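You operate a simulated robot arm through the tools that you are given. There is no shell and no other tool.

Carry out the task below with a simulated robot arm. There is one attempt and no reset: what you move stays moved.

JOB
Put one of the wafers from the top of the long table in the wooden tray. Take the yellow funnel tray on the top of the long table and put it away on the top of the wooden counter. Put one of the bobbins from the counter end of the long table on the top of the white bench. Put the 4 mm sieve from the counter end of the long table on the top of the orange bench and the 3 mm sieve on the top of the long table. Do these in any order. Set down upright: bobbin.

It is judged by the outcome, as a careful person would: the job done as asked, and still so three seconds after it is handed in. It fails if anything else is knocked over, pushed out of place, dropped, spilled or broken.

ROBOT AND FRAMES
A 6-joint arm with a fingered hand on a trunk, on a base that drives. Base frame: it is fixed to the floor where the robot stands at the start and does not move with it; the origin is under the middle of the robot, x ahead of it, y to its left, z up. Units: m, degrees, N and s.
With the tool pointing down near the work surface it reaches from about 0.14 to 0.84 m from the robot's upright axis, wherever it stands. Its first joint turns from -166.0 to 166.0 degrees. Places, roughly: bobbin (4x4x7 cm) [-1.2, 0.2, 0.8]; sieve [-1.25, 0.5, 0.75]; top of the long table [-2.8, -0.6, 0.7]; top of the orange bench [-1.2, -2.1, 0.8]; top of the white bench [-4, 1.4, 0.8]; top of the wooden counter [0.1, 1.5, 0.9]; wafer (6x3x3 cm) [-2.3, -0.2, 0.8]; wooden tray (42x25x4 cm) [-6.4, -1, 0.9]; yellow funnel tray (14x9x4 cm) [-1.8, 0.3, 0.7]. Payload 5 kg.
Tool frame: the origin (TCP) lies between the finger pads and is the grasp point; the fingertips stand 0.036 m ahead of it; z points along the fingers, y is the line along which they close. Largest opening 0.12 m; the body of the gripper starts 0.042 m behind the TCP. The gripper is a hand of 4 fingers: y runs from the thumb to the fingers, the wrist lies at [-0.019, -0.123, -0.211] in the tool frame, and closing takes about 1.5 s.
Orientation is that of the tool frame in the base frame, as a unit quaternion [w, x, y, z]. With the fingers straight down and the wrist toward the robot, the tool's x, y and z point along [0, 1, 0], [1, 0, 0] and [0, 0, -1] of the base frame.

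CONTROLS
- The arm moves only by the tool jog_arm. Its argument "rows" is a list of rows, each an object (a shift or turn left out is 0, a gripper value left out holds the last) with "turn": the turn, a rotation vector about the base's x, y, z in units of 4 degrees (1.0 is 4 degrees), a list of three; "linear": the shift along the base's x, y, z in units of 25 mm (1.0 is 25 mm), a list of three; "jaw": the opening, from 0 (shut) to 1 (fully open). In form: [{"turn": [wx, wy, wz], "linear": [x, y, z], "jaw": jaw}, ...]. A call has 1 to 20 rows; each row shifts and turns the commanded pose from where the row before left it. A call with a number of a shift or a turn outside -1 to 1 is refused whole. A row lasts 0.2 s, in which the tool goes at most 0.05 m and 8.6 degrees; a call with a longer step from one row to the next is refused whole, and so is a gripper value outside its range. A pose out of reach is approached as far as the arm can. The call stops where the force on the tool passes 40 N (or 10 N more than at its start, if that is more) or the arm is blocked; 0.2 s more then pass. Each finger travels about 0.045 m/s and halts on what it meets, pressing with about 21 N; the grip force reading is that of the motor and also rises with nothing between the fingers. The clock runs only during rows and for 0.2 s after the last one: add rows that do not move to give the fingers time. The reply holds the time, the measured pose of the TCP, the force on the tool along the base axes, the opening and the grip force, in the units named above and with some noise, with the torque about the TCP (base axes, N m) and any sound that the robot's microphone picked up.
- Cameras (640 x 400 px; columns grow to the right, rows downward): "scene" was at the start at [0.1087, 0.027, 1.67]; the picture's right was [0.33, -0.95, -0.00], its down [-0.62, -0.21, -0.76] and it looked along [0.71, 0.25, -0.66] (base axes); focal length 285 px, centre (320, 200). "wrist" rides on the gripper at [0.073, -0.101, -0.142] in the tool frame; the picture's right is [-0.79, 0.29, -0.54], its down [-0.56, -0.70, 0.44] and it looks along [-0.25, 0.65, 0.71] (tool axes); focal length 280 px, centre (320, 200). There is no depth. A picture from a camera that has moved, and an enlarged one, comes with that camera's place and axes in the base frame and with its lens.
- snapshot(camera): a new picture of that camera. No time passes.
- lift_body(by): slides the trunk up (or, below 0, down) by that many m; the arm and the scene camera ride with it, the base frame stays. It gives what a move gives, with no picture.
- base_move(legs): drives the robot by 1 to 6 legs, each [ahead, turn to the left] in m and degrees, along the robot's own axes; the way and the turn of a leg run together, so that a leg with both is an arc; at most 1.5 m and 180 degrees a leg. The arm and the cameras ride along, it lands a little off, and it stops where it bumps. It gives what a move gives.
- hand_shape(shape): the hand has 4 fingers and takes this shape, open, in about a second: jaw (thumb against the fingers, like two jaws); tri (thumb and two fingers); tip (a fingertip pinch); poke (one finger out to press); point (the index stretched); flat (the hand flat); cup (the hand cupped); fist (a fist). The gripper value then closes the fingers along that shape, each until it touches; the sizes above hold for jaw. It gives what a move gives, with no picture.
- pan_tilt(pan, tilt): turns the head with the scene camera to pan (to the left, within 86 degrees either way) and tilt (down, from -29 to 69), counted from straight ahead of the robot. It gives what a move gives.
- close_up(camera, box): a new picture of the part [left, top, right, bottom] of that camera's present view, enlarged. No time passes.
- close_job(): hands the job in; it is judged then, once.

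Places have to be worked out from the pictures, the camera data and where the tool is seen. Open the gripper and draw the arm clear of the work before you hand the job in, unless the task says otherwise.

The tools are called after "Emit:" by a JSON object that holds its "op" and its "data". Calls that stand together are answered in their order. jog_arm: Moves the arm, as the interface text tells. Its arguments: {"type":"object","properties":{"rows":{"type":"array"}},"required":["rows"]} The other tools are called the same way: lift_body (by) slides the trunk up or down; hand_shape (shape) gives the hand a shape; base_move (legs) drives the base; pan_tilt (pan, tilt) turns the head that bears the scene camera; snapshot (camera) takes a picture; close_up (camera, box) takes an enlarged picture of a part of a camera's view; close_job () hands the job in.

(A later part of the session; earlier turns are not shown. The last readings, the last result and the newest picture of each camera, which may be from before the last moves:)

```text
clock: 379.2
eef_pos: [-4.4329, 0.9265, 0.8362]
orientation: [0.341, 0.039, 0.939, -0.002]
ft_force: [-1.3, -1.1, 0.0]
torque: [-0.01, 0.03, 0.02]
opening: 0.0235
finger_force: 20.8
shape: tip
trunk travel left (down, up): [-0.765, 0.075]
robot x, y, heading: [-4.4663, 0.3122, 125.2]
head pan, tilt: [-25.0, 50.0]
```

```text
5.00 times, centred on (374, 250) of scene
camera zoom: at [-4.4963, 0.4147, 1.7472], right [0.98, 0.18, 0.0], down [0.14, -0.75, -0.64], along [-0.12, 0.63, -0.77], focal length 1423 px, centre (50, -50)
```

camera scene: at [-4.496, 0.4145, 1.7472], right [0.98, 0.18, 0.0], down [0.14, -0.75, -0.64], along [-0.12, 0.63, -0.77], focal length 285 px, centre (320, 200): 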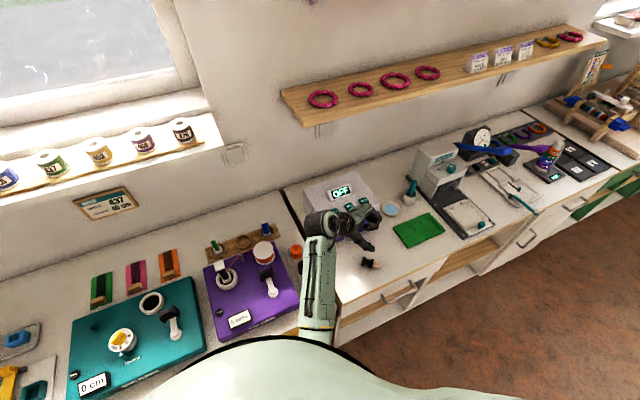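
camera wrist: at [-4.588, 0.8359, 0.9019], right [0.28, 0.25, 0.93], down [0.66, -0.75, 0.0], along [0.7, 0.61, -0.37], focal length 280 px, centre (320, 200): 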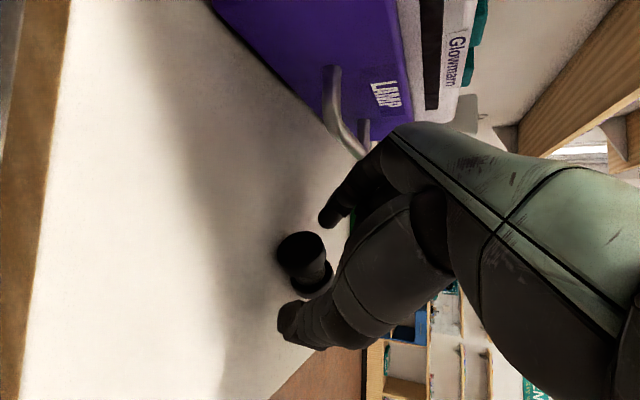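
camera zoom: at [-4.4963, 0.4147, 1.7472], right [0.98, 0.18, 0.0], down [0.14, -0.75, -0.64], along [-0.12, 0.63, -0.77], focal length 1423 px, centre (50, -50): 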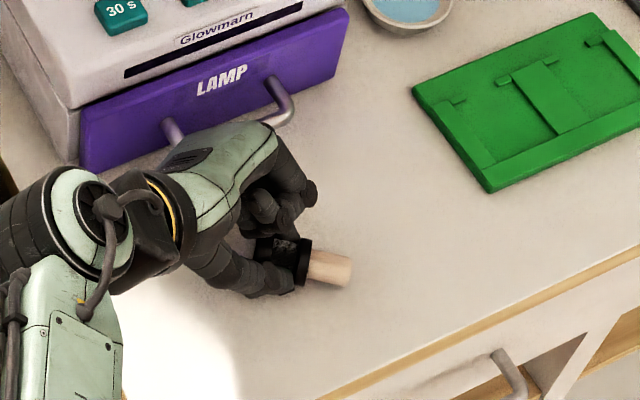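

It's gripped at the groove. I'll lift and start rolling the hand 90° about the closing axis to bring the bobbin upright.

Emit:
{"op": "jog_arm", "data": {"rows": [{"linear": [0, 0, 0.5]}, {"linear": [0.1, -0.2, 1]}, {"linear": [0.1, -0.2, 1]}, {"linear": [0.1, -0.2, 1]}, {"linear": [0.1, -0.2, 1]}, {"linear": [0.1, -0.2, 1]}, {"linear": [0, 0, 1]}, {"turn": [0.087, 0.996, 0]}, {"turn": [0.087, 0.996, 0]}, {"turn": [0.087, 0.996, 0]}, {"turn": [0.087, 0.996, 0]}, {"turn": [0.087, 0.996, 0]}, {"turn": [0.087, 0.996, 0]}, {"turn": [0.087, 0.996, 0]}, {"turn": [0.087, 0.996, 0]}, {"turn": [0.087, 0.996, 0]}, {"turn": [0.087, 0.996, 0]}, {"turn": [0.087, 0.996, 0]}, {"turn": [0.087, 0.996, 0]}]}}

Emit:
{"op": "snapshot", "data": {"camera": "wrist"}}

Emit:
{"op": "snapshot", "data": {"camera": "scene"}}

```text
clock: 383.2
eef_pos: [-4.42, 0.9021, 0.9992]
orientation: [-0.069, 0.047, 0.996, 0.017]
ft_force: [-0.2, 0.2, -1.0]
torque: [0.01, 0.0, -0.02]
opening: 0.0236
finger_force: 21.0
shape: tip
trunk travel left (down, up): [-0.765, 0.075]
robot x, y, heading: [-4.4645, 0.3151, 125.5]
head pan, tilt: [-25.0, 50.0]
```

```text
taken
camera wrist: at [-4.4821, 0.8017, 1.1472], right [0.88, 0.19, 0.43], down [0.42, -0.73, -0.53], along [0.21, 0.65, -0.73], focal length 280 px, centre (320, 200)
```

wrist: 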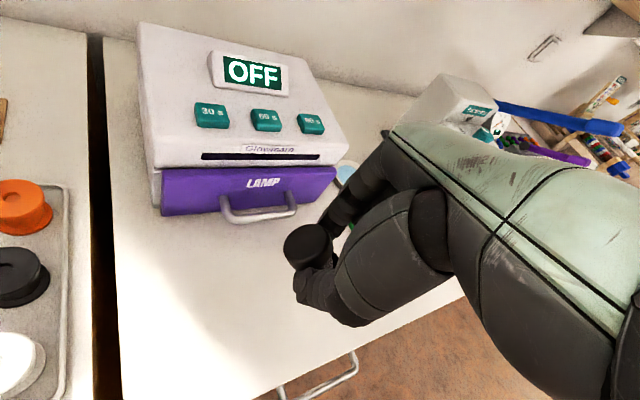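

```text
taken
camera scene: at [-4.4958, 0.4147, 1.7472], right [0.98, 0.18, 0.0], down [0.14, -0.75, -0.64], along [-0.12, 0.63, -0.77], focal length 285 px, centre (320, 200)
```

scene: 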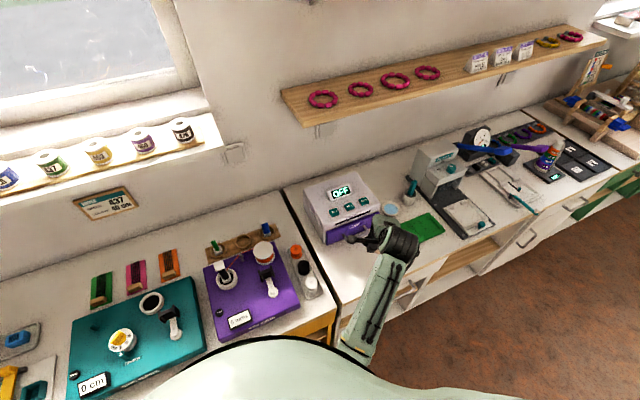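

I'll continue the roll by another 42° and inspect the bobbin's angle.

Emit:
{"op": "jog_arm", "data": {"rows": [{"turn": [0.087, 0.996, 0]}, {"turn": [0.087, 0.996, 0]}, {"turn": [0.087, 0.996, 0]}, {"turn": [0.087, 0.996, 0]}, {"turn": [0.087, 0.996, 0]}, {"turn": [0.087, 0.996, 0]}, {"turn": [0.087, 0.996, 0]}, {"turn": [0.087, 0.996, 0]}, {"turn": [0.087, 0.996, 0]}, {"turn": [0.087, 0.996, 0]}, {"turn": [0.044, 0.498, 0]}, {}]}}

Emit:
{"op": "snapshot", "data": {"camera": "wrist"}}

Emit:
{"op": "close_up", "data": {"camera": "scene", "box": [320, 190, 432, 260]}}

```text
clock: 385.8
eef_pos: [-4.42, 0.9018, 0.9978]
orientation: [-0.422, 0.046, 0.905, 0.031]
ft_force: [0.3, 0.0, -0.2]
torque: [0.02, 0.0, -0.01]
opening: 0.0233
finger_force: 20.8
shape: tip
trunk travel left (down, up): [-0.765, 0.075]
robot x, y, heading: [-4.4633, 0.3149, 125.6]
head pan, tilt: [-25.0, 50.0]
```

```text
taken
camera wrist: at [-4.3699, 0.7924, 1.1442], right [0.95, 0.19, -0.25], down [-0.06, -0.69, -0.72], along [-0.31, 0.7, -0.64], focal length 280 px, centre (320, 200)
```

wrist: 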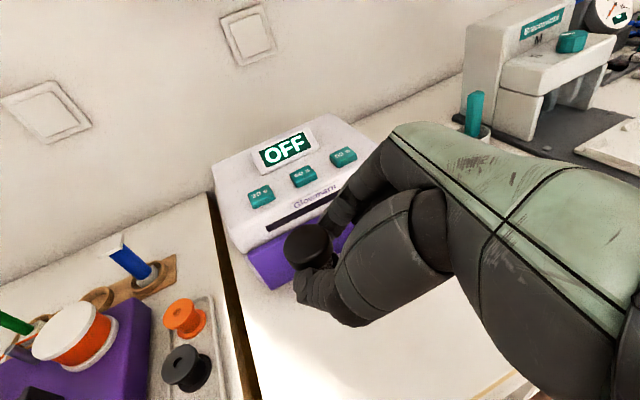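

```text
5.71 times, centred on (376, 225) of scene
camera zoom: at [-4.4963, 0.4148, 1.7472], right [0.98, 0.18, 0.0], down [0.14, -0.75, -0.64], along [-0.12, 0.63, -0.77], focal length 1627 px, centre (0, 57)
```

zoom: 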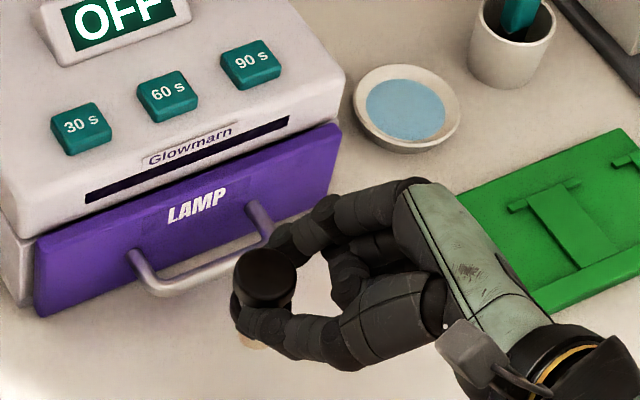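

The bobbin looks nearly vertical: cap at (265,275) and foot at (249,345) match a vertical axis projection. I'll zoom more to verify precisely.

Emit:
{"op": "close_up", "data": {"camera": "scene", "box": [350, 225, 390, 255]}}

Emit:
{"op": "close_up", "data": {"camera": "wrist", "box": [260, 200, 388, 280]}}

```text
13.33 times, centred on (370, 240) of scene
camera zoom: at [-4.4963, 0.4148, 1.7472], right [0.98, 0.18, 0.0], down [0.14, -0.75, -0.64], along [-0.12, 0.63, -0.77], focal length 3796 px, centre (-347, -333)
```

zoom: 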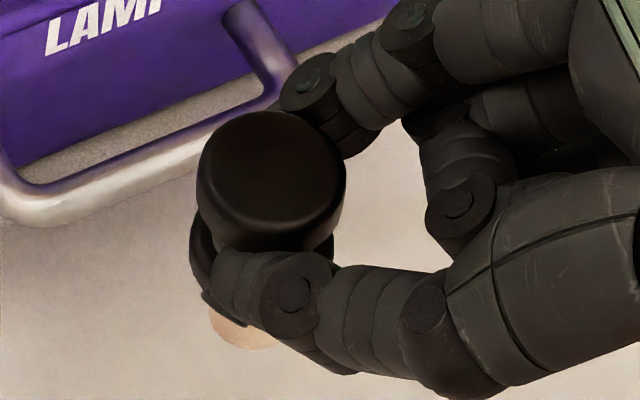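

```text
5.00 times, centred on (324, 240) of wrist
camera zoom: at [-4.3699, 0.7924, 1.1442], right [0.95, 0.19, -0.25], down [-0.06, -0.69, -0.72], along [-0.31, 0.7, -0.64], focal length 1402 px, centre (300, 0)
```

zoom: 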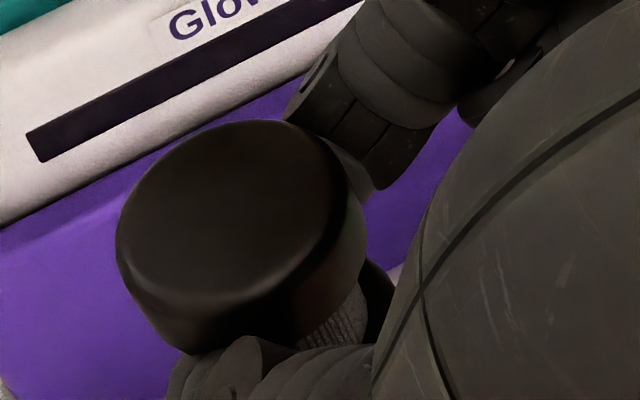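

There's roughly a 3° residual lean (foot toward +x and +y). I'll correct it, shift to a spot clear of the lamp handle, and descend partway.

Emit:
{"op": "jog_arm", "data": {"rows": [{"linear": [0.56, -0.1, 0], "turn": [-0.45, 0.65, 0]}, {"linear": [0.56, -0.1, 0]}, {"linear": [0.56, -0.1, -0.5]}, {"linear": [0, 0, -1]}, {"linear": [0, 0, -1]}, {"linear": [0, 0, -1]}, {}]}}

Emit:
{"op": "close_up", "data": {"camera": "scene", "box": [355, 225, 411, 260]}}

Emit:
{"op": "snapshot", "data": {"camera": "wrist"}}

```text
clock: 387.4
eef_pos: [-4.3802, 0.8941, 0.9109]
orientation: [-0.441, 0.055, 0.896, 0.014]
ft_force: [-0.6, -0.6, 0.9]
torque: [-0.01, 0.03, 0.02]
opening: 0.0236
finger_force: 20.8
shape: tip
trunk travel left (down, up): [-0.765, 0.075]
robot x, y, heading: [-4.4638, 0.3174, 125.4]
head pan, tilt: [-25.0, 50.0]
```

```text
11.43 times, centred on (383, 242) of scene
camera zoom: at [-4.4964, 0.4146, 1.7472], right [0.98, 0.18, 0.0], down [0.14, -0.75, -0.64], along [-0.12, 0.63, -0.77], focal length 3254 px, centre (-400, -286)
```

zoom: 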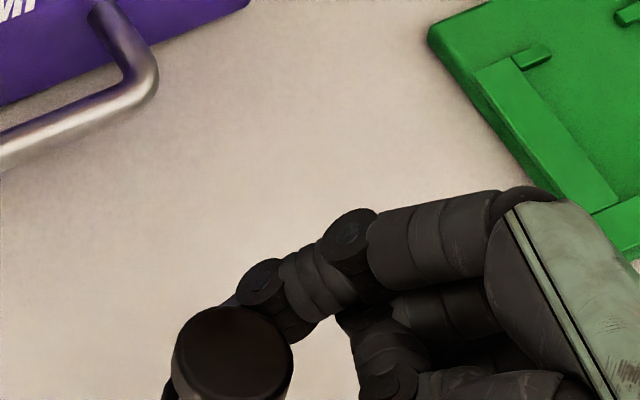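

```text
taken
camera wrist: at [-4.3226, 0.7891, 1.0575], right [0.94, 0.18, -0.3], down [-0.09, -0.71, -0.7], along [-0.34, 0.68, -0.65], focal length 280 px, centre (320, 200)
```

wrist: 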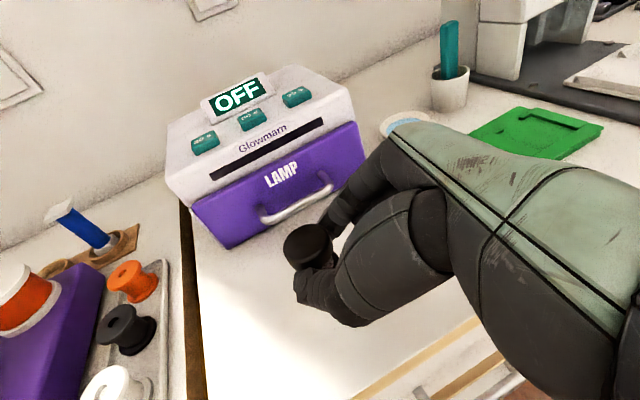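

I'll re-zoom centred on the bobbin to check its verticality.

Emit:
{"op": "close_up", "data": {"camera": "scene", "box": [354, 244, 402, 274]}}

```text
13.33 times, centred on (378, 259) of scene
camera zoom: at [-4.4964, 0.4146, 1.7472], right [0.98, 0.18, 0.0], down [0.14, -0.75, -0.64], along [-0.12, 0.63, -0.77], focal length 3796 px, centre (-453, -587)
```

zoom: 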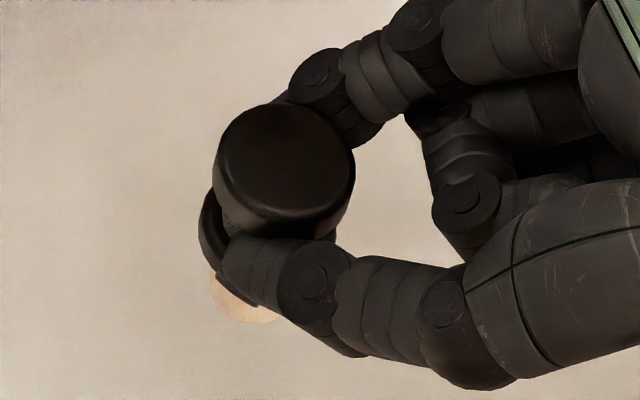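

It's now vertical within about 1°. I'll descend in small steps to contact.

Emit:
{"op": "jog_arm", "data": {"rows": [{"linear": [0, 0, -0.8]}, {"linear": [0, 0, -0.6]}, {"linear": [0, 0, -0.2]}, {"linear": [0, 0, -0.1]}, {}]}}

```text
clock: 388.6
eef_pos: [-4.3798, 0.8947, 0.869]
orientation: [-0.441, 0.056, 0.896, 0.015]
ft_force: [-0.3, -0.3, -1.2]
torque: [0.02, -0.05, 0.0]
opening: 0.0234
finger_force: 20.9
shape: tip
trunk travel left (down, up): [-0.765, 0.075]
robot x, y, heading: [-4.4634, 0.3127, 125.6]
head pan, tilt: [-25.0, 50.0]
```

No contact yet at z=0.869. I'll continue in 2 mm steps.

Emit:
{"op": "jog_arm", "data": {"rows": [{"linear": [0, 0, -0.08]}, {"linear": [0, 0, -0.08]}, {"linear": [0, 0, -0.08]}, {}]}}

```text
clock: 389.6
eef_pos: [-4.379, 0.894, 0.8627]
orientation: [-0.442, 0.055, 0.895, 0.013]
ft_force: [-0.3, -0.3, 1.0]
torque: [-0.02, 0.01, 0.01]
opening: 0.0236
finger_force: 20.9
shape: tip
trunk travel left (down, up): [-0.765, 0.075]
robot x, y, heading: [-4.4679, 0.3143, 125.6]
head pan, tilt: [-25.0, 50.0]
```

Still free at z=0.8627, so I'll use 1.2 mm steps now.

Emit:
{"op": "jog_arm", "data": {"rows": [{"linear": [0, 0, -0.05]}, {"linear": [0, 0, -0.05]}, {}]}}

```text
clock: 390.4
eef_pos: [-4.3786, 0.8947, 0.8628]
orientation: [-0.441, 0.054, 0.896, 0.014]
ft_force: [0.6, -0.4, 10.9]
torque: [0.1, 0.18, -0.01]
opening: 0.0241
finger_force: 21.2
shape: tip
trunk travel left (down, up): [-0.765, 0.075]
robot x, y, heading: [-4.4646, 0.3155, 125.2]
head pan, tilt: [-25.0, 50.0]
```

Contact torque suggests the foot's +y edge touches first, so my x-axis correction was slightly too much. I'll lift 2 mm, rotate +1.6° about x, and touch down again.

Emit:
{"op": "jog_arm", "data": {"rows": [{"linear": [0, 0, 0.1]}, {"turn": [0.4, 0, 0]}, {}, {"linear": [0, 0, -0.05]}, {"linear": [0, 0, -0.05]}, {}]}}

```text
clock: 391.8
eef_pos: [-4.3796, 0.8933, 0.8607]
orientation: [-0.442, 0.049, 0.895, 0.028]
ft_force: [-0.5, 0.2, 9.1]
torque: [0.05, 0.18, 0.03]
opening: 0.0239
finger_force: 21.3
shape: tip
trunk travel left (down, up): [-0.765, 0.075]
robot x, y, heading: [-4.4642, 0.3158, 125.4]
head pan, tilt: [-25.0, 50.0]
```

The contact is now centred on the foot, so it's flat. I'll release with a small quick opening that leaves the digits as a cage, and look.

Emit:
{"op": "jog_arm", "data": {"rows": [{"jaw": 0.34}, {"jaw": 0.34}, {"jaw": 0.34}, {}]}}

Emit:
{"op": "close_up", "data": {"camera": "scene", "box": [354, 250, 418, 290]}}

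Emit:
{"op": "close_up", "data": {"camera": "wrist", "box": [240, 190, 400, 290]}}

```text
clock: 392.8
eef_pos: [-4.3786, 0.8943, 0.8597]
orientation: [-0.441, 0.049, 0.896, 0.026]
ft_force: [0.4, -0.3, -1.5]
torque: [-0.01, 0.01, 0.04]
opening: 0.0408
finger_force: 0.1
shape: tip
trunk travel left (down, up): [-0.765, 0.075]
robot x, y, heading: [-4.4636, 0.3131, 125.3]
head pan, tilt: [-25.0, 50.0]
```

```text
10.00 times, centred on (386, 270) of scene
camera zoom: at [-4.4961, 0.4149, 1.7472], right [0.98, 0.18, 0.0], down [0.14, -0.75, -0.64], along [-0.12, 0.63, -0.77], focal length 2847 px, centre (-340, -500)
```

zoom: 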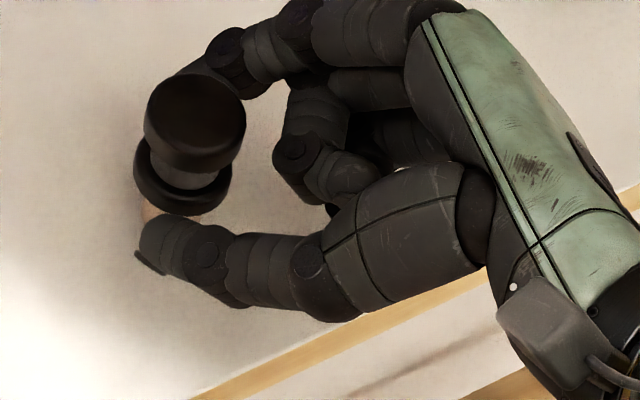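

```text
4.00 times, centred on (320, 240) of wrist
camera zoom: at [-4.3215, 0.7852, 1.0037], right [0.94, 0.19, -0.3], down [-0.09, -0.69, -0.72], along [-0.34, 0.7, -0.63], focal length 1122 px, centre (320, 40)
```

zoom: 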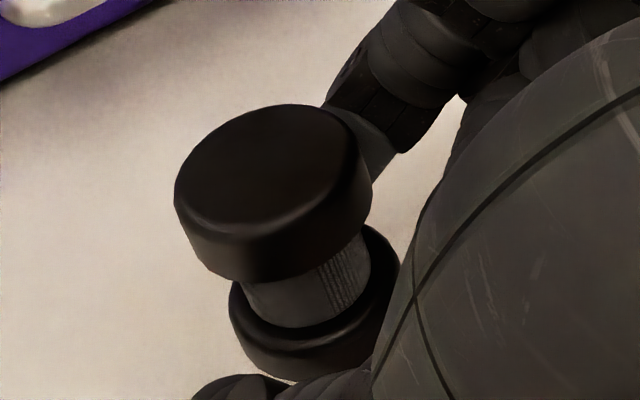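

The cage stopped it from falling: it's leaning about 13° onto the index finger. I'll nudge the hand gently toward the thumb side so the index pushes the bobbin back upright.

Emit:
{"op": "jog_arm", "data": {"rows": [{"linear": [-0.007, -0.08, 0]}, {"linear": [-0.007, -0.08, 0]}, {"linear": [-0.007, -0.08, 0]}, {"linear": [-0.007, -0.08, 0]}, {}]}}

Emit:
{"op": "close_up", "data": {"camera": "scene", "box": [354, 250, 418, 290]}}

```text
clock: 394.0
eef_pos: [-4.3785, 0.8875, 0.8601]
orientation: [-0.442, 0.049, 0.895, 0.027]
ft_force: [0.3, 0.5, 0.9]
torque: [-0.01, 0.03, 0.03]
opening: 0.0406
finger_force: 0.1
shape: tip
trunk travel left (down, up): [-0.765, 0.075]
robot x, y, heading: [-4.4644, 0.3114, 125.3]
head pan, tilt: [-25.0, 50.0]
```

```text
10.00 times, centred on (386, 270) of scene
camera zoom: at [-4.4961, 0.4148, 1.7472], right [0.98, 0.18, 0.0], down [0.14, -0.75, -0.64], along [-0.12, 0.63, -0.77], focal length 2847 px, centre (-340, -500)
```

zoom: 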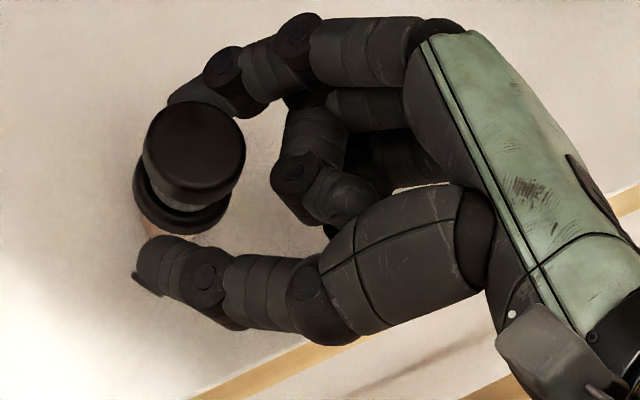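

The bobbin now reads vertical (cap-to-flange offset matches a vertical axis). I'll open the pinch wider so both digits move away, then check.

Emit:
{"op": "jog_arm", "data": {"rows": [{}, {}, {"jaw": 0.65}, {"jaw": 0.65}, {"jaw": 0.65}, {"jaw": 0.65}]}}

Emit:
{"op": "close_up", "data": {"camera": "scene", "box": [354, 250, 418, 290]}}

Emit:
{"op": "close_up", "data": {"camera": "wrist", "box": [240, 190, 400, 290]}}

```text
clock: 395.4
eef_pos: [-4.3779, 0.8854, 0.8602]
orientation: [-0.441, 0.048, 0.896, 0.026]
ft_force: [0.6, -0.4, 0.6]
torque: [-0.02, 0.0, 0.01]
opening: 0.0778
finger_force: 0.0
shape: tip
trunk travel left (down, up): [-0.765, 0.075]
robot x, y, heading: [-4.4632, 0.3146, 125.6]
head pan, tilt: [-25.0, 50.0]
```

```text
10.00 times, centred on (386, 270) of scene
camera zoom: at [-4.4962, 0.4147, 1.7472], right [0.98, 0.18, 0.0], down [0.14, -0.75, -0.64], along [-0.12, 0.63, -0.77], focal length 2847 px, centre (-340, -500)
```

zoom: 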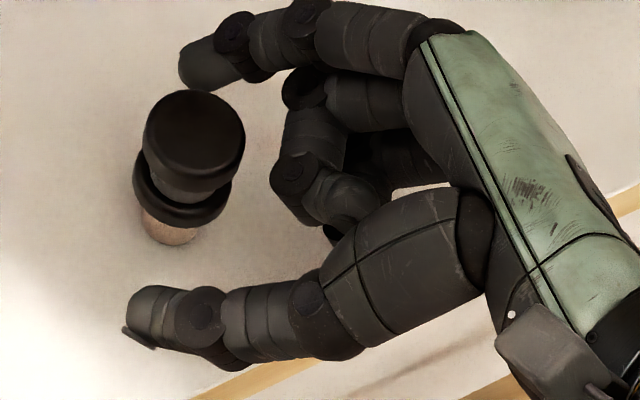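

```text
4.00 times, centred on (320, 240) of wrist
camera zoom: at [-4.322, 0.777, 1.0037], right [0.94, 0.19, -0.3], down [-0.09, -0.69, -0.72], along [-0.34, 0.7, -0.63], focal length 1122 px, centre (320, 40)
```

zoom: 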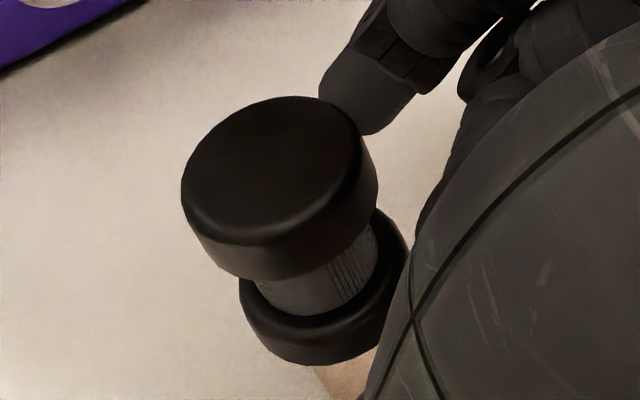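

The bobbin stands upright and free on the bench. I'll back the hand out along its own axis, away from the bobbin.

Emit:
{"op": "jog_arm", "data": {"rows": [{"linear": [0.39, -0.04, 0.31]}, {"linear": [0.39, -0.04, 0.31]}, {"linear": [0.78, -0.08, 0.62]}, {"linear": [0.78, -0.08, 0.62]}, {"linear": [0.78, -0.08, 0.62]}, {"linear": [0.78, -0.08, 0.62]}, {"linear": [0.5, -0.3, 0.8]}, {"linear": [0.3, -0.3, 1]}, {"linear": [0, 0, 1]}, {"linear": [0, 0, 1]}]}}

Emit:
{"op": "close_up", "data": {"camera": "scene", "box": [310, 210, 438, 290]}}

```text
clock: 397.6
eef_pos: [-4.2619, 0.8612, 1.0339]
orientation: [-0.442, 0.048, 0.896, 0.027]
ft_force: [0.0, 0.1, 0.6]
torque: [0.01, -0.02, -0.01]
opening: 0.0775
finger_force: 0.1
shape: tip
trunk travel left (down, up): [-0.765, 0.075]
robot x, y, heading: [-4.4636, 0.3122, 125.5]
head pan, tilt: [-25.0, 50.0]
```

```text
5.00 times, centred on (374, 250) of scene
camera zoom: at [-4.4963, 0.4144, 1.7472], right [0.98, 0.18, 0.0], down [0.14, -0.75, -0.64], along [-0.12, 0.63, -0.77], focal length 1423 px, centre (50, -50)
```

zoom: 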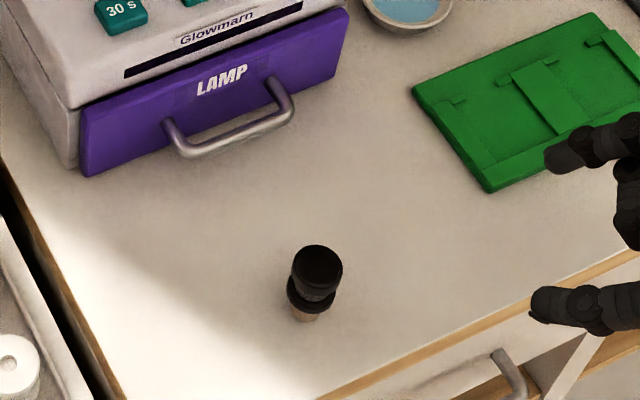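

The bobbin stands upright on the white bench. Now I'll return the hand to its default pose, well above everything.

Emit:
{"op": "jog_arm", "data": {"rows": [{"linear": [0.1, -0.4, 0.5], "turn": [-0.087, -0.996, 0]}, {"linear": [0.1, -0.4, 0.5], "turn": [-0.087, -0.996, 0]}, {"linear": [0.1, -0.4, 0.5], "turn": [-0.087, -0.996, 0]}, {"linear": [0.1, -0.4, 0.5], "turn": [-0.087, -0.996, 0]}, {"linear": [0, -0.4, 0], "turn": [-0.087, -0.996, 0]}, {"linear": [0, -0.4, 0], "turn": [-0.087, -0.996, 0]}, {"linear": [0, -0.4, 0], "turn": [-0.087, -0.996, 0]}, {"linear": [0, -0.4, 0], "turn": [-0.087, -0.996, 0]}, {"turn": [-0.087, -0.996, 0]}, {"turn": [-0.087, -0.996, 0]}, {"turn": [-0.087, -0.996, 0]}, {"turn": [-0.087, -0.996, 0]}, {"turn": [-0.087, -0.996, 0]}]}}

Emit:
{"op": "snapshot", "data": {"camera": "scene"}}

```text
clock: 400.4
eef_pos: [-4.2502, 0.7812, 1.0833]
orientation: [-0.004, 0.048, 0.999, 0.011]
ft_force: [0.3, -0.3, -0.4]
torque: [0.01, 0.0, 0.01]
opening: 0.0774
finger_force: 0.0
shape: tip
trunk travel left (down, up): [-0.765, 0.075]
robot x, y, heading: [-4.4663, 0.3132, 125.2]
head pan, tilt: [-25.0, 50.0]
```

```text
taken
camera scene: at [-4.4969, 0.4145, 1.7472], right [0.98, 0.18, 0.0], down [0.14, -0.75, -0.64], along [-0.12, 0.63, -0.77], focal length 285 px, centre (320, 200)
```

scene: 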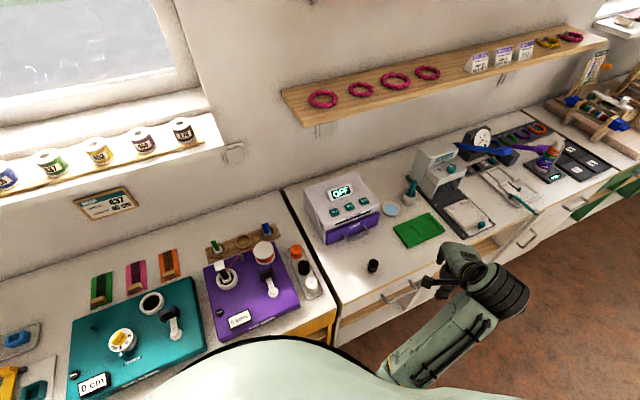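

The arm is clear. I'll back away from the bench before turning, then drive to the lane beside the long table near the wafers.

Emit:
{"op": "base_move", "data": {"legs": [[-0.25, 0]]}}

```text
clock: 402.3
eef_pos: [-4.1079, 0.5802, 1.0835]
orientation: [-0.004, 0.051, 0.999, 0.012]
ft_force: [-0.5, -0.8, -0.2]
torque: [-0.01, -0.03, 0.02]
opening: 0.0776
finger_force: 0.1
shape: tip
trunk travel left (down, up): [-0.765, 0.075]
robot x, y, heading: [-4.3223, 0.1146, 125.0]
head pan, tilt: [-25.0, 50.0]
```

Now I'll turn right and drive along the lane to a point facing the wafer bowl.

Emit:
{"op": "base_move", "data": {"legs": [[0, -99.7], [1.48, 0], [0, -80.3]]}}

Emit:
{"op": "pan_tilt", "data": {"pan": 0, "tilt": 40}}

Emit:
{"op": "snapshot", "data": {"camera": "scene"}}

```text
clock: 419.5
eef_pos: [-3.1719, 0.3046, 1.0837]
orientation: [0.011, 1.0, -0.026, 0.005]
ft_force: [0.6, 0.1, -0.5]
torque: [0.01, -0.02, -0.01]
opening: 0.0775
finger_force: 0.1
shape: tip
trunk travel left (down, up): [-0.765, 0.075]
robot x, y, heading: [-2.9799, 0.7849, -51.9]
head pan, tilt: [-25.0, 50.0]
```

```text
clock: 420.4
eef_pos: [-3.1712, 0.3056, 1.0826]
orientation: [0.011, 1.0, -0.027, 0.005]
ft_force: [-0.2, -0.1, -0.7]
torque: [0.02, -0.03, -0.03]
opening: 0.0774
finger_force: 0.0
shape: tip
trunk travel left (down, up): [-0.765, 0.075]
robot x, y, heading: [-2.9786, 0.7825, -52.3]
head pan, tilt: [0.0, 40.0]
```

```text
taken
camera scene: at [-2.9108, 0.6897, 1.7614], right [-0.79, -0.61, 0.0], down [-0.4, 0.51, -0.77], along [0.47, -0.6, -0.64], focal length 285 px, centre (320, 200)
```

scene: 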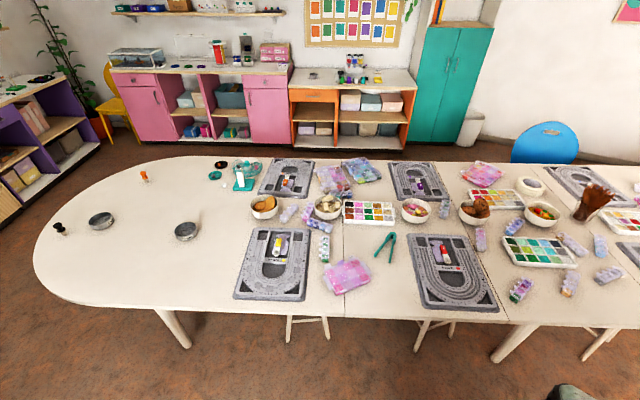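

I have a clear view of the table. I'll zoom in on the wafer bowl, and check the remaining bobbins and sieves stayed in place.

Emit:
{"op": "close_up", "data": {"camera": "scene", "box": [290, 180, 370, 230]}}

Emit:
{"op": "close_up", "data": {"camera": "scene", "box": [30, 150, 222, 270]}}

Emit:
{"op": "close_up", "data": {"camera": "scene", "box": [280, 50, 420, 137]}}

```text
8.00 times, centred on (330, 205) of scene
camera zoom: at [-2.9108, 0.6897, 1.7614], right [-0.79, -0.61, 0.0], down [-0.4, 0.51, -0.77], along [0.47, -0.6, -0.64], focal length 2278 px, centre (240, 160)
```

zoom: 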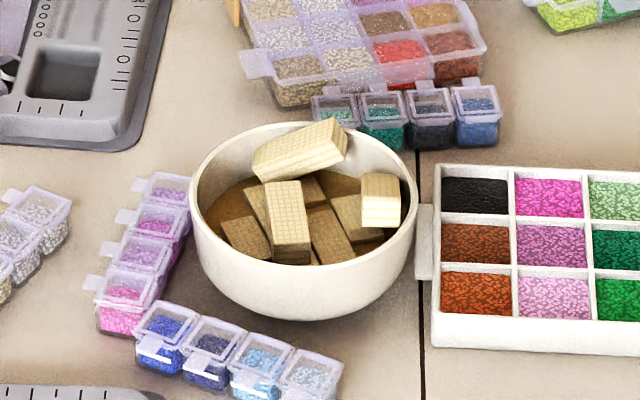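

```text
3.33 times, centred on (126, 210) of scene
camera zoom: at [-2.9108, 0.6897, 1.7614], right [-0.79, -0.61, 0.0], down [-0.4, 0.51, -0.77], along [0.47, -0.6, -0.64], focal length 949 px, centre (967, 167)
```

zoom: 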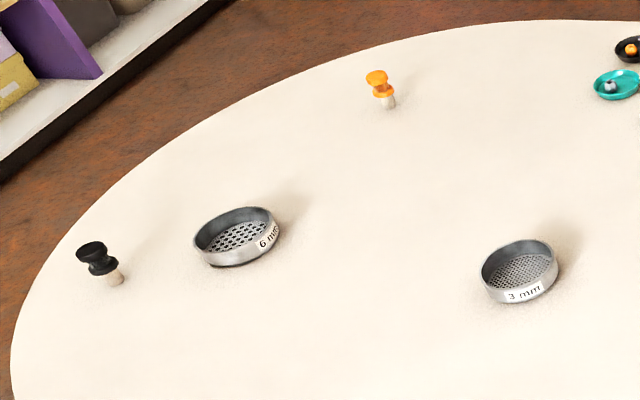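

```text
4.57 times, centred on (350, 94) of scene
camera zoom: at [-2.9108, 0.6897, 1.7614], right [-0.79, -0.61, 0.0], down [-0.4, 0.51, -0.77], along [0.47, -0.6, -0.64], focal length 1301 px, centre (183, 687)
```

zoom: 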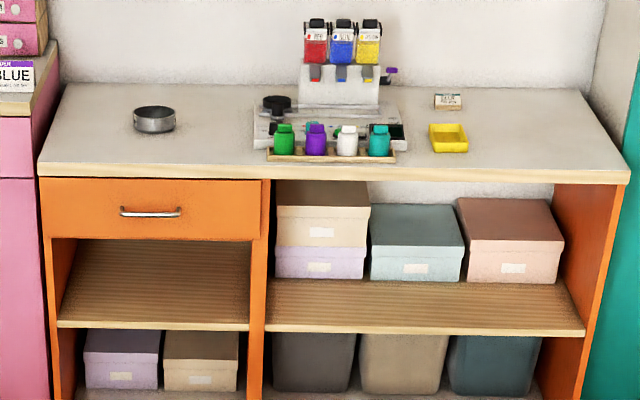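

All other items are in place and labels confirm the right sieves. A wafer lies on top across the back rim of the bowl near (-2.25, -0.22). I'll drive straight in toward the table edge.

Emit:
{"op": "base_move", "data": {"legs": [[0.42, 0]]}}

Emit:
{"op": "pan_tilt", "data": {"pan": 0, "tilt": 50}}

Emit:
{"op": "snapshot", "data": {"camera": "scene"}}

```text
clock: 423.2
eef_pos: [-2.9141, -0.0247, 1.0836]
orientation: [0.01, 1.0, -0.027, 0.005]
ft_force: [-0.7, 0.5, 0.0]
torque: [0.02, -0.06, -0.01]
opening: 0.0776
finger_force: 0.0
shape: tip
trunk travel left (down, up): [-0.765, 0.075]
robot x, y, heading: [-2.7194, 0.449, -52.2]
head pan, tilt: [0.0, 40.0]
```

```text
clock: 423.9
eef_pos: [-2.9144, -0.0249, 1.0836]
orientation: [0.011, 1.0, -0.027, 0.005]
ft_force: [-0.5, -0.1, -0.6]
torque: [0.01, 0.04, -0.04]
opening: 0.0777
finger_force: 0.2
shape: tip
trunk travel left (down, up): [-0.765, 0.075]
robot x, y, heading: [-2.7199, 0.4452, -51.9]
head pan, tilt: [0.0, 50.0]
```

```text
taken
camera scene: at [-2.6578, 0.3654, 1.7472], right [-0.79, -0.61, 0.0], down [-0.47, 0.6, -0.64], along [0.4, -0.51, -0.77], focal length 285 px, centre (320, 200)
```

scene: 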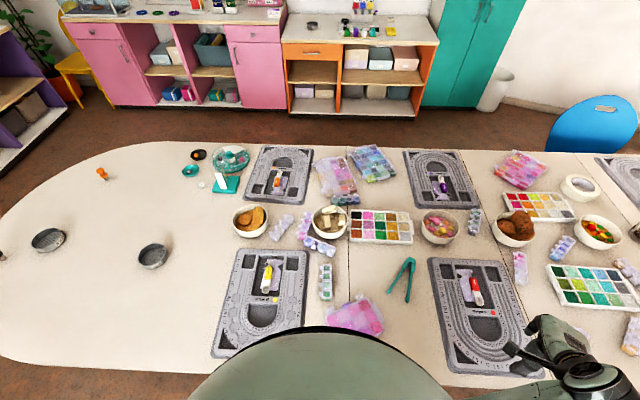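

I'm 0.81 m from the bowl, so I'll creep forward 6 cm more, then zoom on the wafers.

Emit:
{"op": "base_move", "data": {"legs": [[0.06, 0]]}}

Emit:
{"op": "close_up", "data": {"camera": "scene", "box": [300, 195, 364, 235]}}

```text
clock: 424.9
eef_pos: [-2.8781, -0.0706, 1.0827]
orientation: [0.01, 1.0, -0.027, 0.004]
ft_force: [-0.7, 1.2, 0.4]
torque: [-0.01, 0.01, -0.02]
opening: 0.0775
finger_force: 0.0
shape: tip
trunk travel left (down, up): [-0.765, 0.075]
robot x, y, heading: [-2.6858, 0.4044, -52.0]
head pan, tilt: [0.0, 50.0]
```

```text
10.00 times, centred on (332, 215) of scene
camera zoom: at [-2.6227, 0.3205, 1.7473], right [-0.79, -0.61, 0.0], down [-0.47, 0.6, -0.64], along [0.4, -0.51, -0.77], focal length 2847 px, centre (200, 50)
```

zoom: 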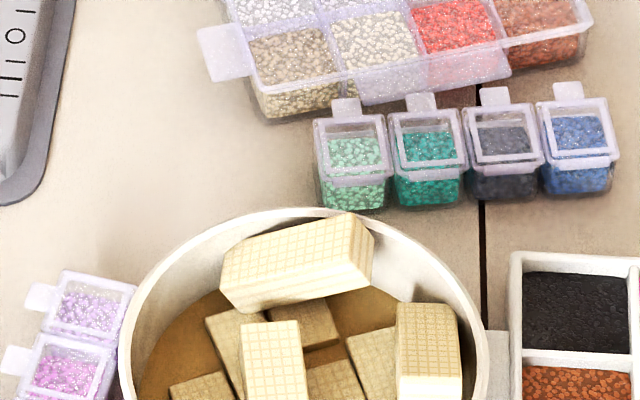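

I'll take another zoom covering the whole bowl to choose the easiest wafer.

Emit:
{"op": "close_up", "data": {"camera": "scene", "box": [300, 210, 364, 250]}}

```text
10.00 times, centred on (332, 230) of scene
camera zoom: at [-2.6227, 0.3205, 1.7473], right [-0.79, -0.61, 0.0], down [-0.47, 0.6, -0.64], along [0.4, -0.51, -0.77], focal length 2847 px, centre (200, -100)
```

zoom: 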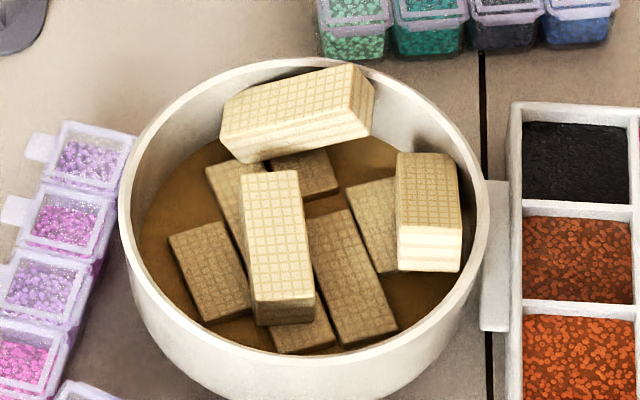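

The centre wafer lies on top with its long axis pointing toward me, so I need to close laterally (y≈41°). I'll bring the hand over the bowl and test how far it can yaw there.

Emit:
{"op": "jog_arm", "data": {"rows": [{"linear": [0.98, -0.1, 0], "turn": [0, 0, 0.5]}, {"linear": [0.98, -0.1, 0], "turn": [0, 0, 0.5]}, {"linear": [0.98, -0.1, 0], "turn": [0, 0, 0.5]}, {"linear": [0.98, -0.1, 0], "turn": [0, 0, 0.5]}, {"linear": [0.98, -0.1, 0], "turn": [0, 0, 0.5]}, {"linear": [0.98, -0.1, 0], "turn": [0, 0, 0.5]}, {"linear": [0.98, -0.1, 0], "turn": [0, 0, 0.5]}, {"linear": [0.98, -0.1, 0], "turn": [0, 0, 0.5]}, {"linear": [0.98, -0.1, 0], "turn": [0, 0, 0.5]}, {"linear": [0.98, -0.1, 0], "turn": [0, 0, 0.5]}, {"linear": [0.98, -0.2, 0], "turn": [0, 0, 1]}, {"linear": [0.98, -0.2, 0], "turn": [0, 0, 1]}, {"linear": [0.98, -0.2, 0], "turn": [0, 0, 1]}, {"linear": [0.98, -0.2, 0], "turn": [0, 0, 1]}, {"linear": [0.98, -0.2, 0], "turn": [0, 0, 1]}, {"linear": [0.98, -0.2, 0], "turn": [0, 0, 1]}, {"linear": [0.98, -0.2, 0], "turn": [0, 0, 1]}, {"linear": [0.98, -0.3, 0], "turn": [0, 0, 1]}, {"linear": [0.98, -0.3, 0], "turn": [0, 0, 1]}, {"linear": [0.98, -0.3, 0], "turn": [0, 0, 1]}]}}

Emit:
{"op": "lift_body", "data": {"by": -0.1}}

Emit:
{"op": "snapshot", "data": {"camera": "wrist"}}

```text
clock: 429.1
eef_pos: [-2.3875, -0.1535, 1.0819]
orientation: [0.006, 0.879, 0.478, 0.01]
ft_force: [0.8, 0.6, 0.4]
torque: [-0.01, -0.02, 0.05]
opening: 0.0778
finger_force: 0.0
shape: tip
trunk travel left (down, up): [-0.765, 0.075]
robot x, y, heading: [-2.691, 0.4039, -52.2]
head pan, tilt: [0.0, 50.0]
```

```text
clock: 430.4
eef_pos: [-2.3873, -0.152, 0.9819]
orientation: [0.007, 0.879, 0.476, 0.009]
ft_force: [0.2, 0.6, 0.8]
torque: [-0.02, -0.02, -0.01]
opening: 0.0777
finger_force: 0.1
shape: tip
trunk travel left (down, up): [-0.665, 0.175]
robot x, y, heading: [-2.6808, 0.4058, -51.9]
head pan, tilt: [0.0, 50.0]
```

```text
taken
camera wrist: at [-2.4374, -0.0366, 1.1236], right [-0.2, -0.82, 0.54], down [-0.88, -0.09, -0.46], along [0.43, -0.57, -0.7], focal length 280 px, centre (320, 200)
```

wrist: 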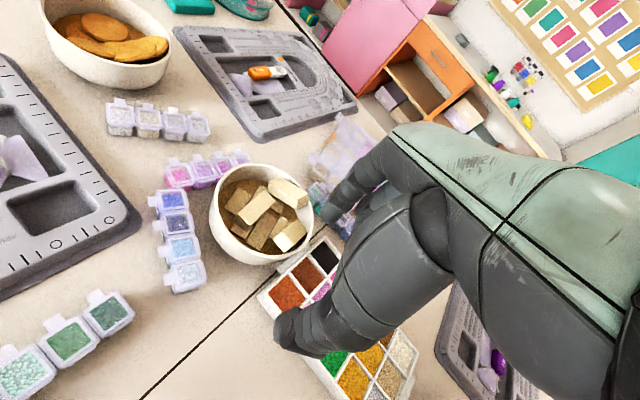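

The wrist view shows the bowl well. I'll move over it and continue yawing to find the limit.

Emit:
{"op": "jog_arm", "data": {"rows": [{"linear": [0.98, -0.28, 0], "turn": [0, 0, 1]}, {"linear": [0.98, -0.28, 0], "turn": [0, 0, 1]}, {"linear": [0.98, -0.28, 0], "turn": [0, 0, 1]}, {"linear": [0.98, -0.28, 0], "turn": [0, 0, 1]}, {"linear": [0.98, -0.28, 0], "turn": [0, 0, 1]}, {"turn": [0, 0, 1]}, {"turn": [0, 0, 1]}, {"turn": [0, 0, 1]}, {"turn": [0, 0, 1]}, {"turn": [0, 0, 1]}, {"turn": [0, 0, 1]}, {"turn": [0, 0, 1]}, {"turn": [0, 0, 1]}]}}

Emit:
{"op": "snapshot", "data": {"camera": "wrist"}}

```text
clock: 433.2
eef_pos: [-2.2657, -0.189, 0.9821]
orientation: [0.001, 0.58, 0.814, 0.011]
ft_force: [-0.7, 0.2, -0.5]
torque: [0.01, 0.0, -0.01]
opening: 0.0778
finger_force: 0.1
shape: tip
trunk travel left (down, up): [-0.665, 0.175]
robot x, y, heading: [-2.6877, 0.4045, -51.9]
head pan, tilt: [0.0, 50.0]
```

```text
taken
camera wrist: at [-2.3879, -0.1548, 1.1226], right [0.52, -0.66, 0.54], down [-0.47, -0.75, -0.46], along [0.71, -0.01, -0.7], focal length 280 px, centre (320, 200)
```

wrist: 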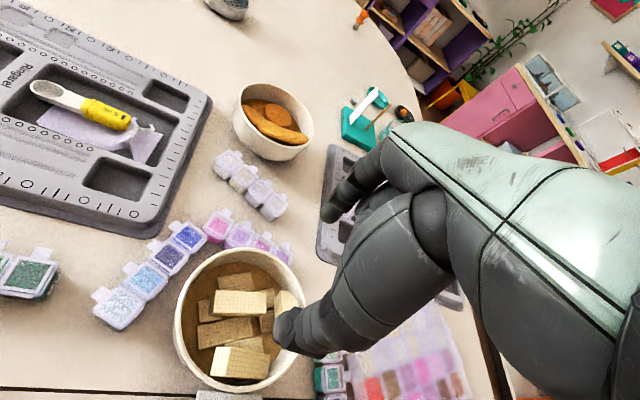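

Yaw of +73° relative to radial is reached without trouble. I'll continue to 41° for the lateral grasp.

Emit:
{"op": "jog_arm", "data": {"rows": [{"turn": [0, 0, 1]}, {"turn": [0, 0, 1]}, {"turn": [0, 0, 1]}, {"turn": [0, 0, 1]}, {"turn": [0, 0, 1]}, {"turn": [0, 0, 0.5]}, {}]}}

Emit:
{"op": "snapshot", "data": {"camera": "wrist"}}

Emit:
{"op": "snapshot", "data": {"camera": "scene"}}

```text
clock: 434.8
eef_pos: [-2.2662, -0.187, 0.9824]
orientation: [-0.001, 0.415, 0.91, 0.012]
ft_force: [0.1, -0.2, 0.4]
torque: [0.01, 0.03, 0.01]
opening: 0.0775
finger_force: 0.0
shape: tip
trunk travel left (down, up): [-0.665, 0.175]
robot x, y, heading: [-2.6852, 0.4068, -52.1]
head pan, tilt: [0.0, 50.0]
```

```text
taken
camera wrist: at [-2.3915, -0.2027, 1.1234], right [0.73, -0.42, 0.54], down [-0.16, -0.87, -0.46], along [0.67, 0.25, -0.7], focal length 280 px, centre (320, 200)
```

wrist: 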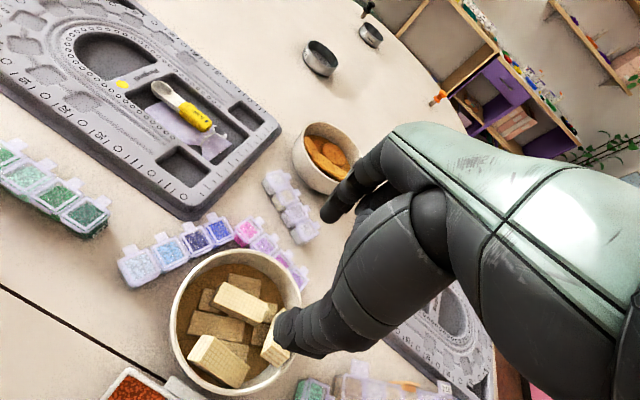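

```text
taken
camera scene: at [-2.622, 0.3196, 1.6472], right [-0.79, -0.61, 0.0], down [-0.47, 0.6, -0.64], along [0.4, -0.51, -0.77], focal length 285 px, centre (320, 200)
```

scene: 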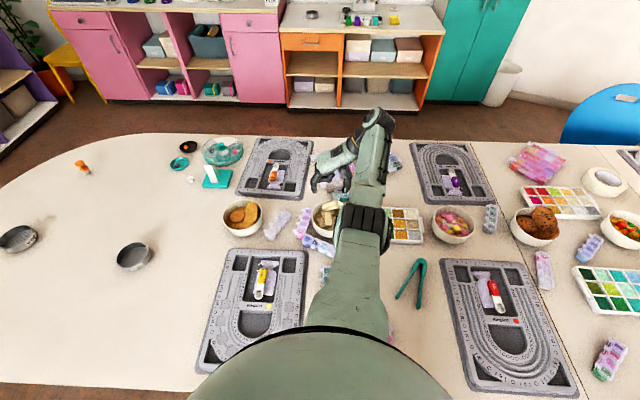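

Yaw 41° is reached. I'll zoom in on the bowl to compute the centre wafer's exact position and angle.

Emit:
{"op": "close_up", "data": {"camera": "wrist", "box": [160, 245, 320, 345]}}

Emit:
{"op": "close_up", "data": {"camera": "scene", "box": [290, 185, 370, 235]}}

```text
4.00 times, centred on (240, 295) of wrist
camera zoom: at [-2.3915, -0.2027, 1.1234], right [0.73, -0.42, 0.54], down [-0.16, -0.87, -0.46], along [0.67, 0.25, -0.7], focal length 1122 px, centre (640, -180)
```

zoom: 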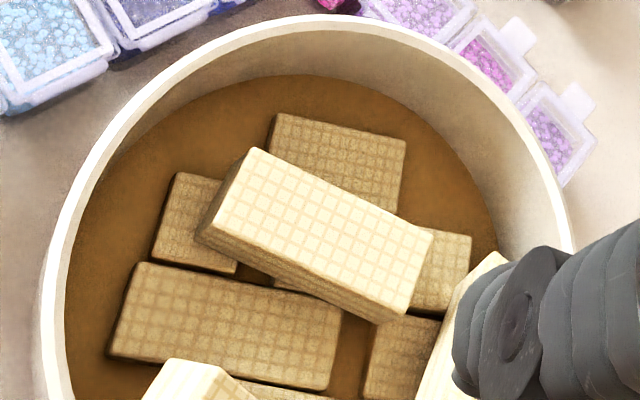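

```text
8.00 times, centred on (330, 210) of scene
camera zoom: at [-2.622, 0.3196, 1.6472], right [-0.79, -0.61, 0.0], down [-0.47, 0.6, -0.64], along [0.4, -0.51, -0.77], focal length 2278 px, centre (240, 120)
```

zoom: 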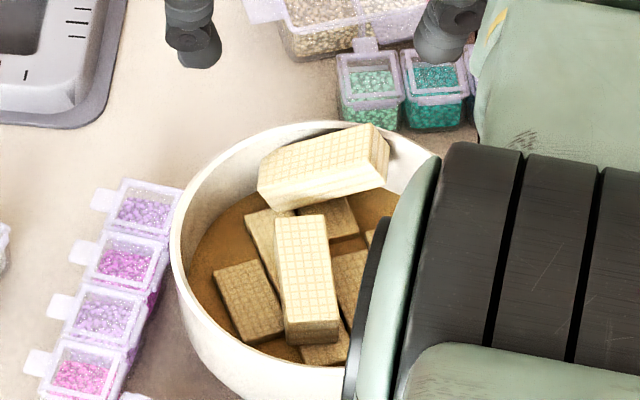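

I have the centre wafer precisely: centre (-2.263, -0.187), top z≈0.803, 59×22 mm, long axis at -46°. I'll tilt the hand 12° so the index stays clear of the bowl rim, narrow the pinch, and hover above it.

Emit:
{"op": "jog_arm", "data": {"rows": [{"linear": [-0.18, -0.05, -0.4], "turn": [0.698, -0.716, 0.27], "jaw": 0.25}, {"linear": [-0.18, -0.05, -0.4], "turn": [0.698, -0.716, 0.27]}, {"linear": [-0.18, -0.03, -0.4], "turn": [0.698, -0.716, 0.27]}, {"linear": [0, 0, -0.4]}, {"linear": [0, 0, -0.4]}, {}, {}]}}

Emit:
{"op": "snapshot", "data": {"camera": "wrist"}}

Emit:
{"op": "close_up", "data": {"camera": "scene", "box": [290, 175, 386, 235]}}

```text
clock: 436.4
eef_pos: [-2.2869, -0.179, 0.9363]
orientation: [0.037, 0.386, 0.915, 0.109]
ft_force: [-0.7, -0.2, 0.6]
torque: [-0.01, 0.01, -0.01]
opening: 0.0304
finger_force: 0.0
shape: tip
out of reach, approached as far as the arm can: row 3, 5
trunk travel left (down, up): [-0.665, 0.175]
robot x, y, heading: [-2.6875, 0.4056, -52.0]
head pan, tilt: [0.0, 50.0]
```

```text
taken
camera wrist: at [-2.4299, -0.2197, 1.0532], right [0.67, -0.46, 0.58], down [-0.03, -0.8, -0.6], along [0.74, 0.38, -0.55], focal length 280 px, centre (320, 200)
```

wrist: 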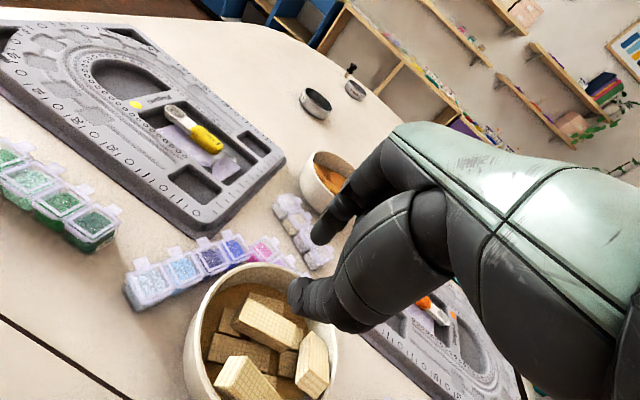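

```text
6.67 times, centred on (338, 205) of scene
camera zoom: at [-2.6218, 0.3196, 1.6472], right [-0.79, -0.61, 0.0], down [-0.47, 0.6, -0.64], along [0.39, -0.51, -0.77], focal length 1898 px, centre (200, 167)
```

zoom: 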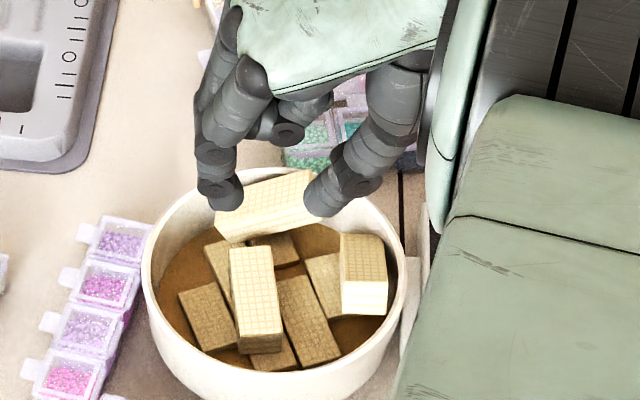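

The arm hit its reach limit at this trunk height. I'll raise slightly, lower the trunk, and then fine-position over the wafer.

Emit:
{"op": "jog_arm", "data": {"rows": [{"linear": [0, 0, 1]}, {"linear": [0, 0, 1]}, {}]}}

Emit:
{"op": "lift_body", "data": {"by": -0.1}}

Emit:
{"op": "jog_arm", "data": {"rows": [{"linear": [0.15, -0.25, 0]}, {"linear": [0.13, -0.23, 0]}, {}]}}

Emit:
{"op": "snapshot", "data": {"camera": "wrist"}}

Emit:
{"op": "close_up", "data": {"camera": "scene", "box": [290, 165, 386, 225]}}

```text
clock: 437.2
eef_pos: [-2.2828, -0.1923, 0.9802]
orientation: [0.036, 0.386, 0.915, 0.11]
ft_force: [1.1, 0.0, -0.7]
torque: [0.01, -0.02, 0.0]
opening: 0.0305
finger_force: 0.1
shape: tip
out of reach, approached as far as the arm can: row 1, 2
trunk travel left (down, up): [-0.665, 0.175]
robot x, y, heading: [-2.6844, 0.4077, -52.2]
head pan, tilt: [0.0, 50.0]
```

```text
clock: 438.6
eef_pos: [-2.2819, -0.1923, 0.8817]
orientation: [0.037, 0.386, 0.915, 0.111]
ft_force: [-0.4, 0.5, 0.8]
torque: [0.01, 0.02, 0.0]
opening: 0.0306
finger_force: 0.0
shape: tip
trunk travel left (down, up): [-0.565, 0.275]
robot x, y, heading: [-2.6862, 0.4022, -52.1]
head pan, tilt: [0.0, 50.0]
```

```text
clock: 439.4
eef_pos: [-2.282, -0.1937, 0.8825]
orientation: [0.036, 0.385, 0.916, 0.111]
ft_force: [0.1, 0.6, -0.3]
torque: [0.0, 0.0, -0.03]
opening: 0.0302
finger_force: 0.0
shape: tip
out of reach, approached as far as the arm can: row 1, 2
trunk travel left (down, up): [-0.565, 0.275]
robot x, y, heading: [-2.6858, 0.4026, -51.8]
head pan, tilt: [0.0, 50.0]
```

```text
taken
camera wrist: at [-2.4243, -0.2348, 0.9989], right [0.67, -0.46, 0.58], down [-0.03, -0.8, -0.6], along [0.74, 0.39, -0.55], focal length 280 px, centre (320, 200)
```

wrist: 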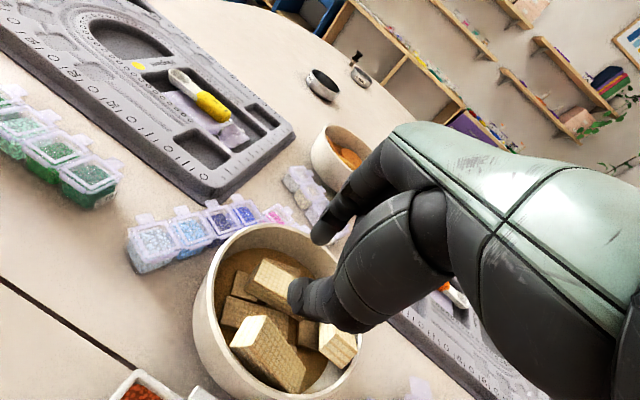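

```text
6.67 times, centred on (338, 195) of scene
camera zoom: at [-2.6219, 0.3195, 1.5472], right [-0.79, -0.61, 0.0], down [-0.47, 0.6, -0.64], along [0.4, -0.51, -0.77], focal length 1898 px, centre (200, 233)
```

zoom: 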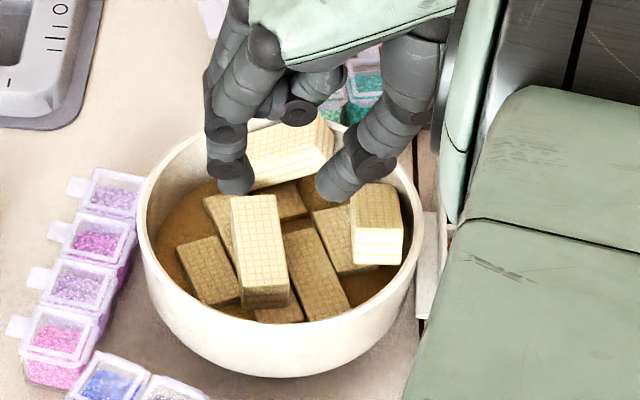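

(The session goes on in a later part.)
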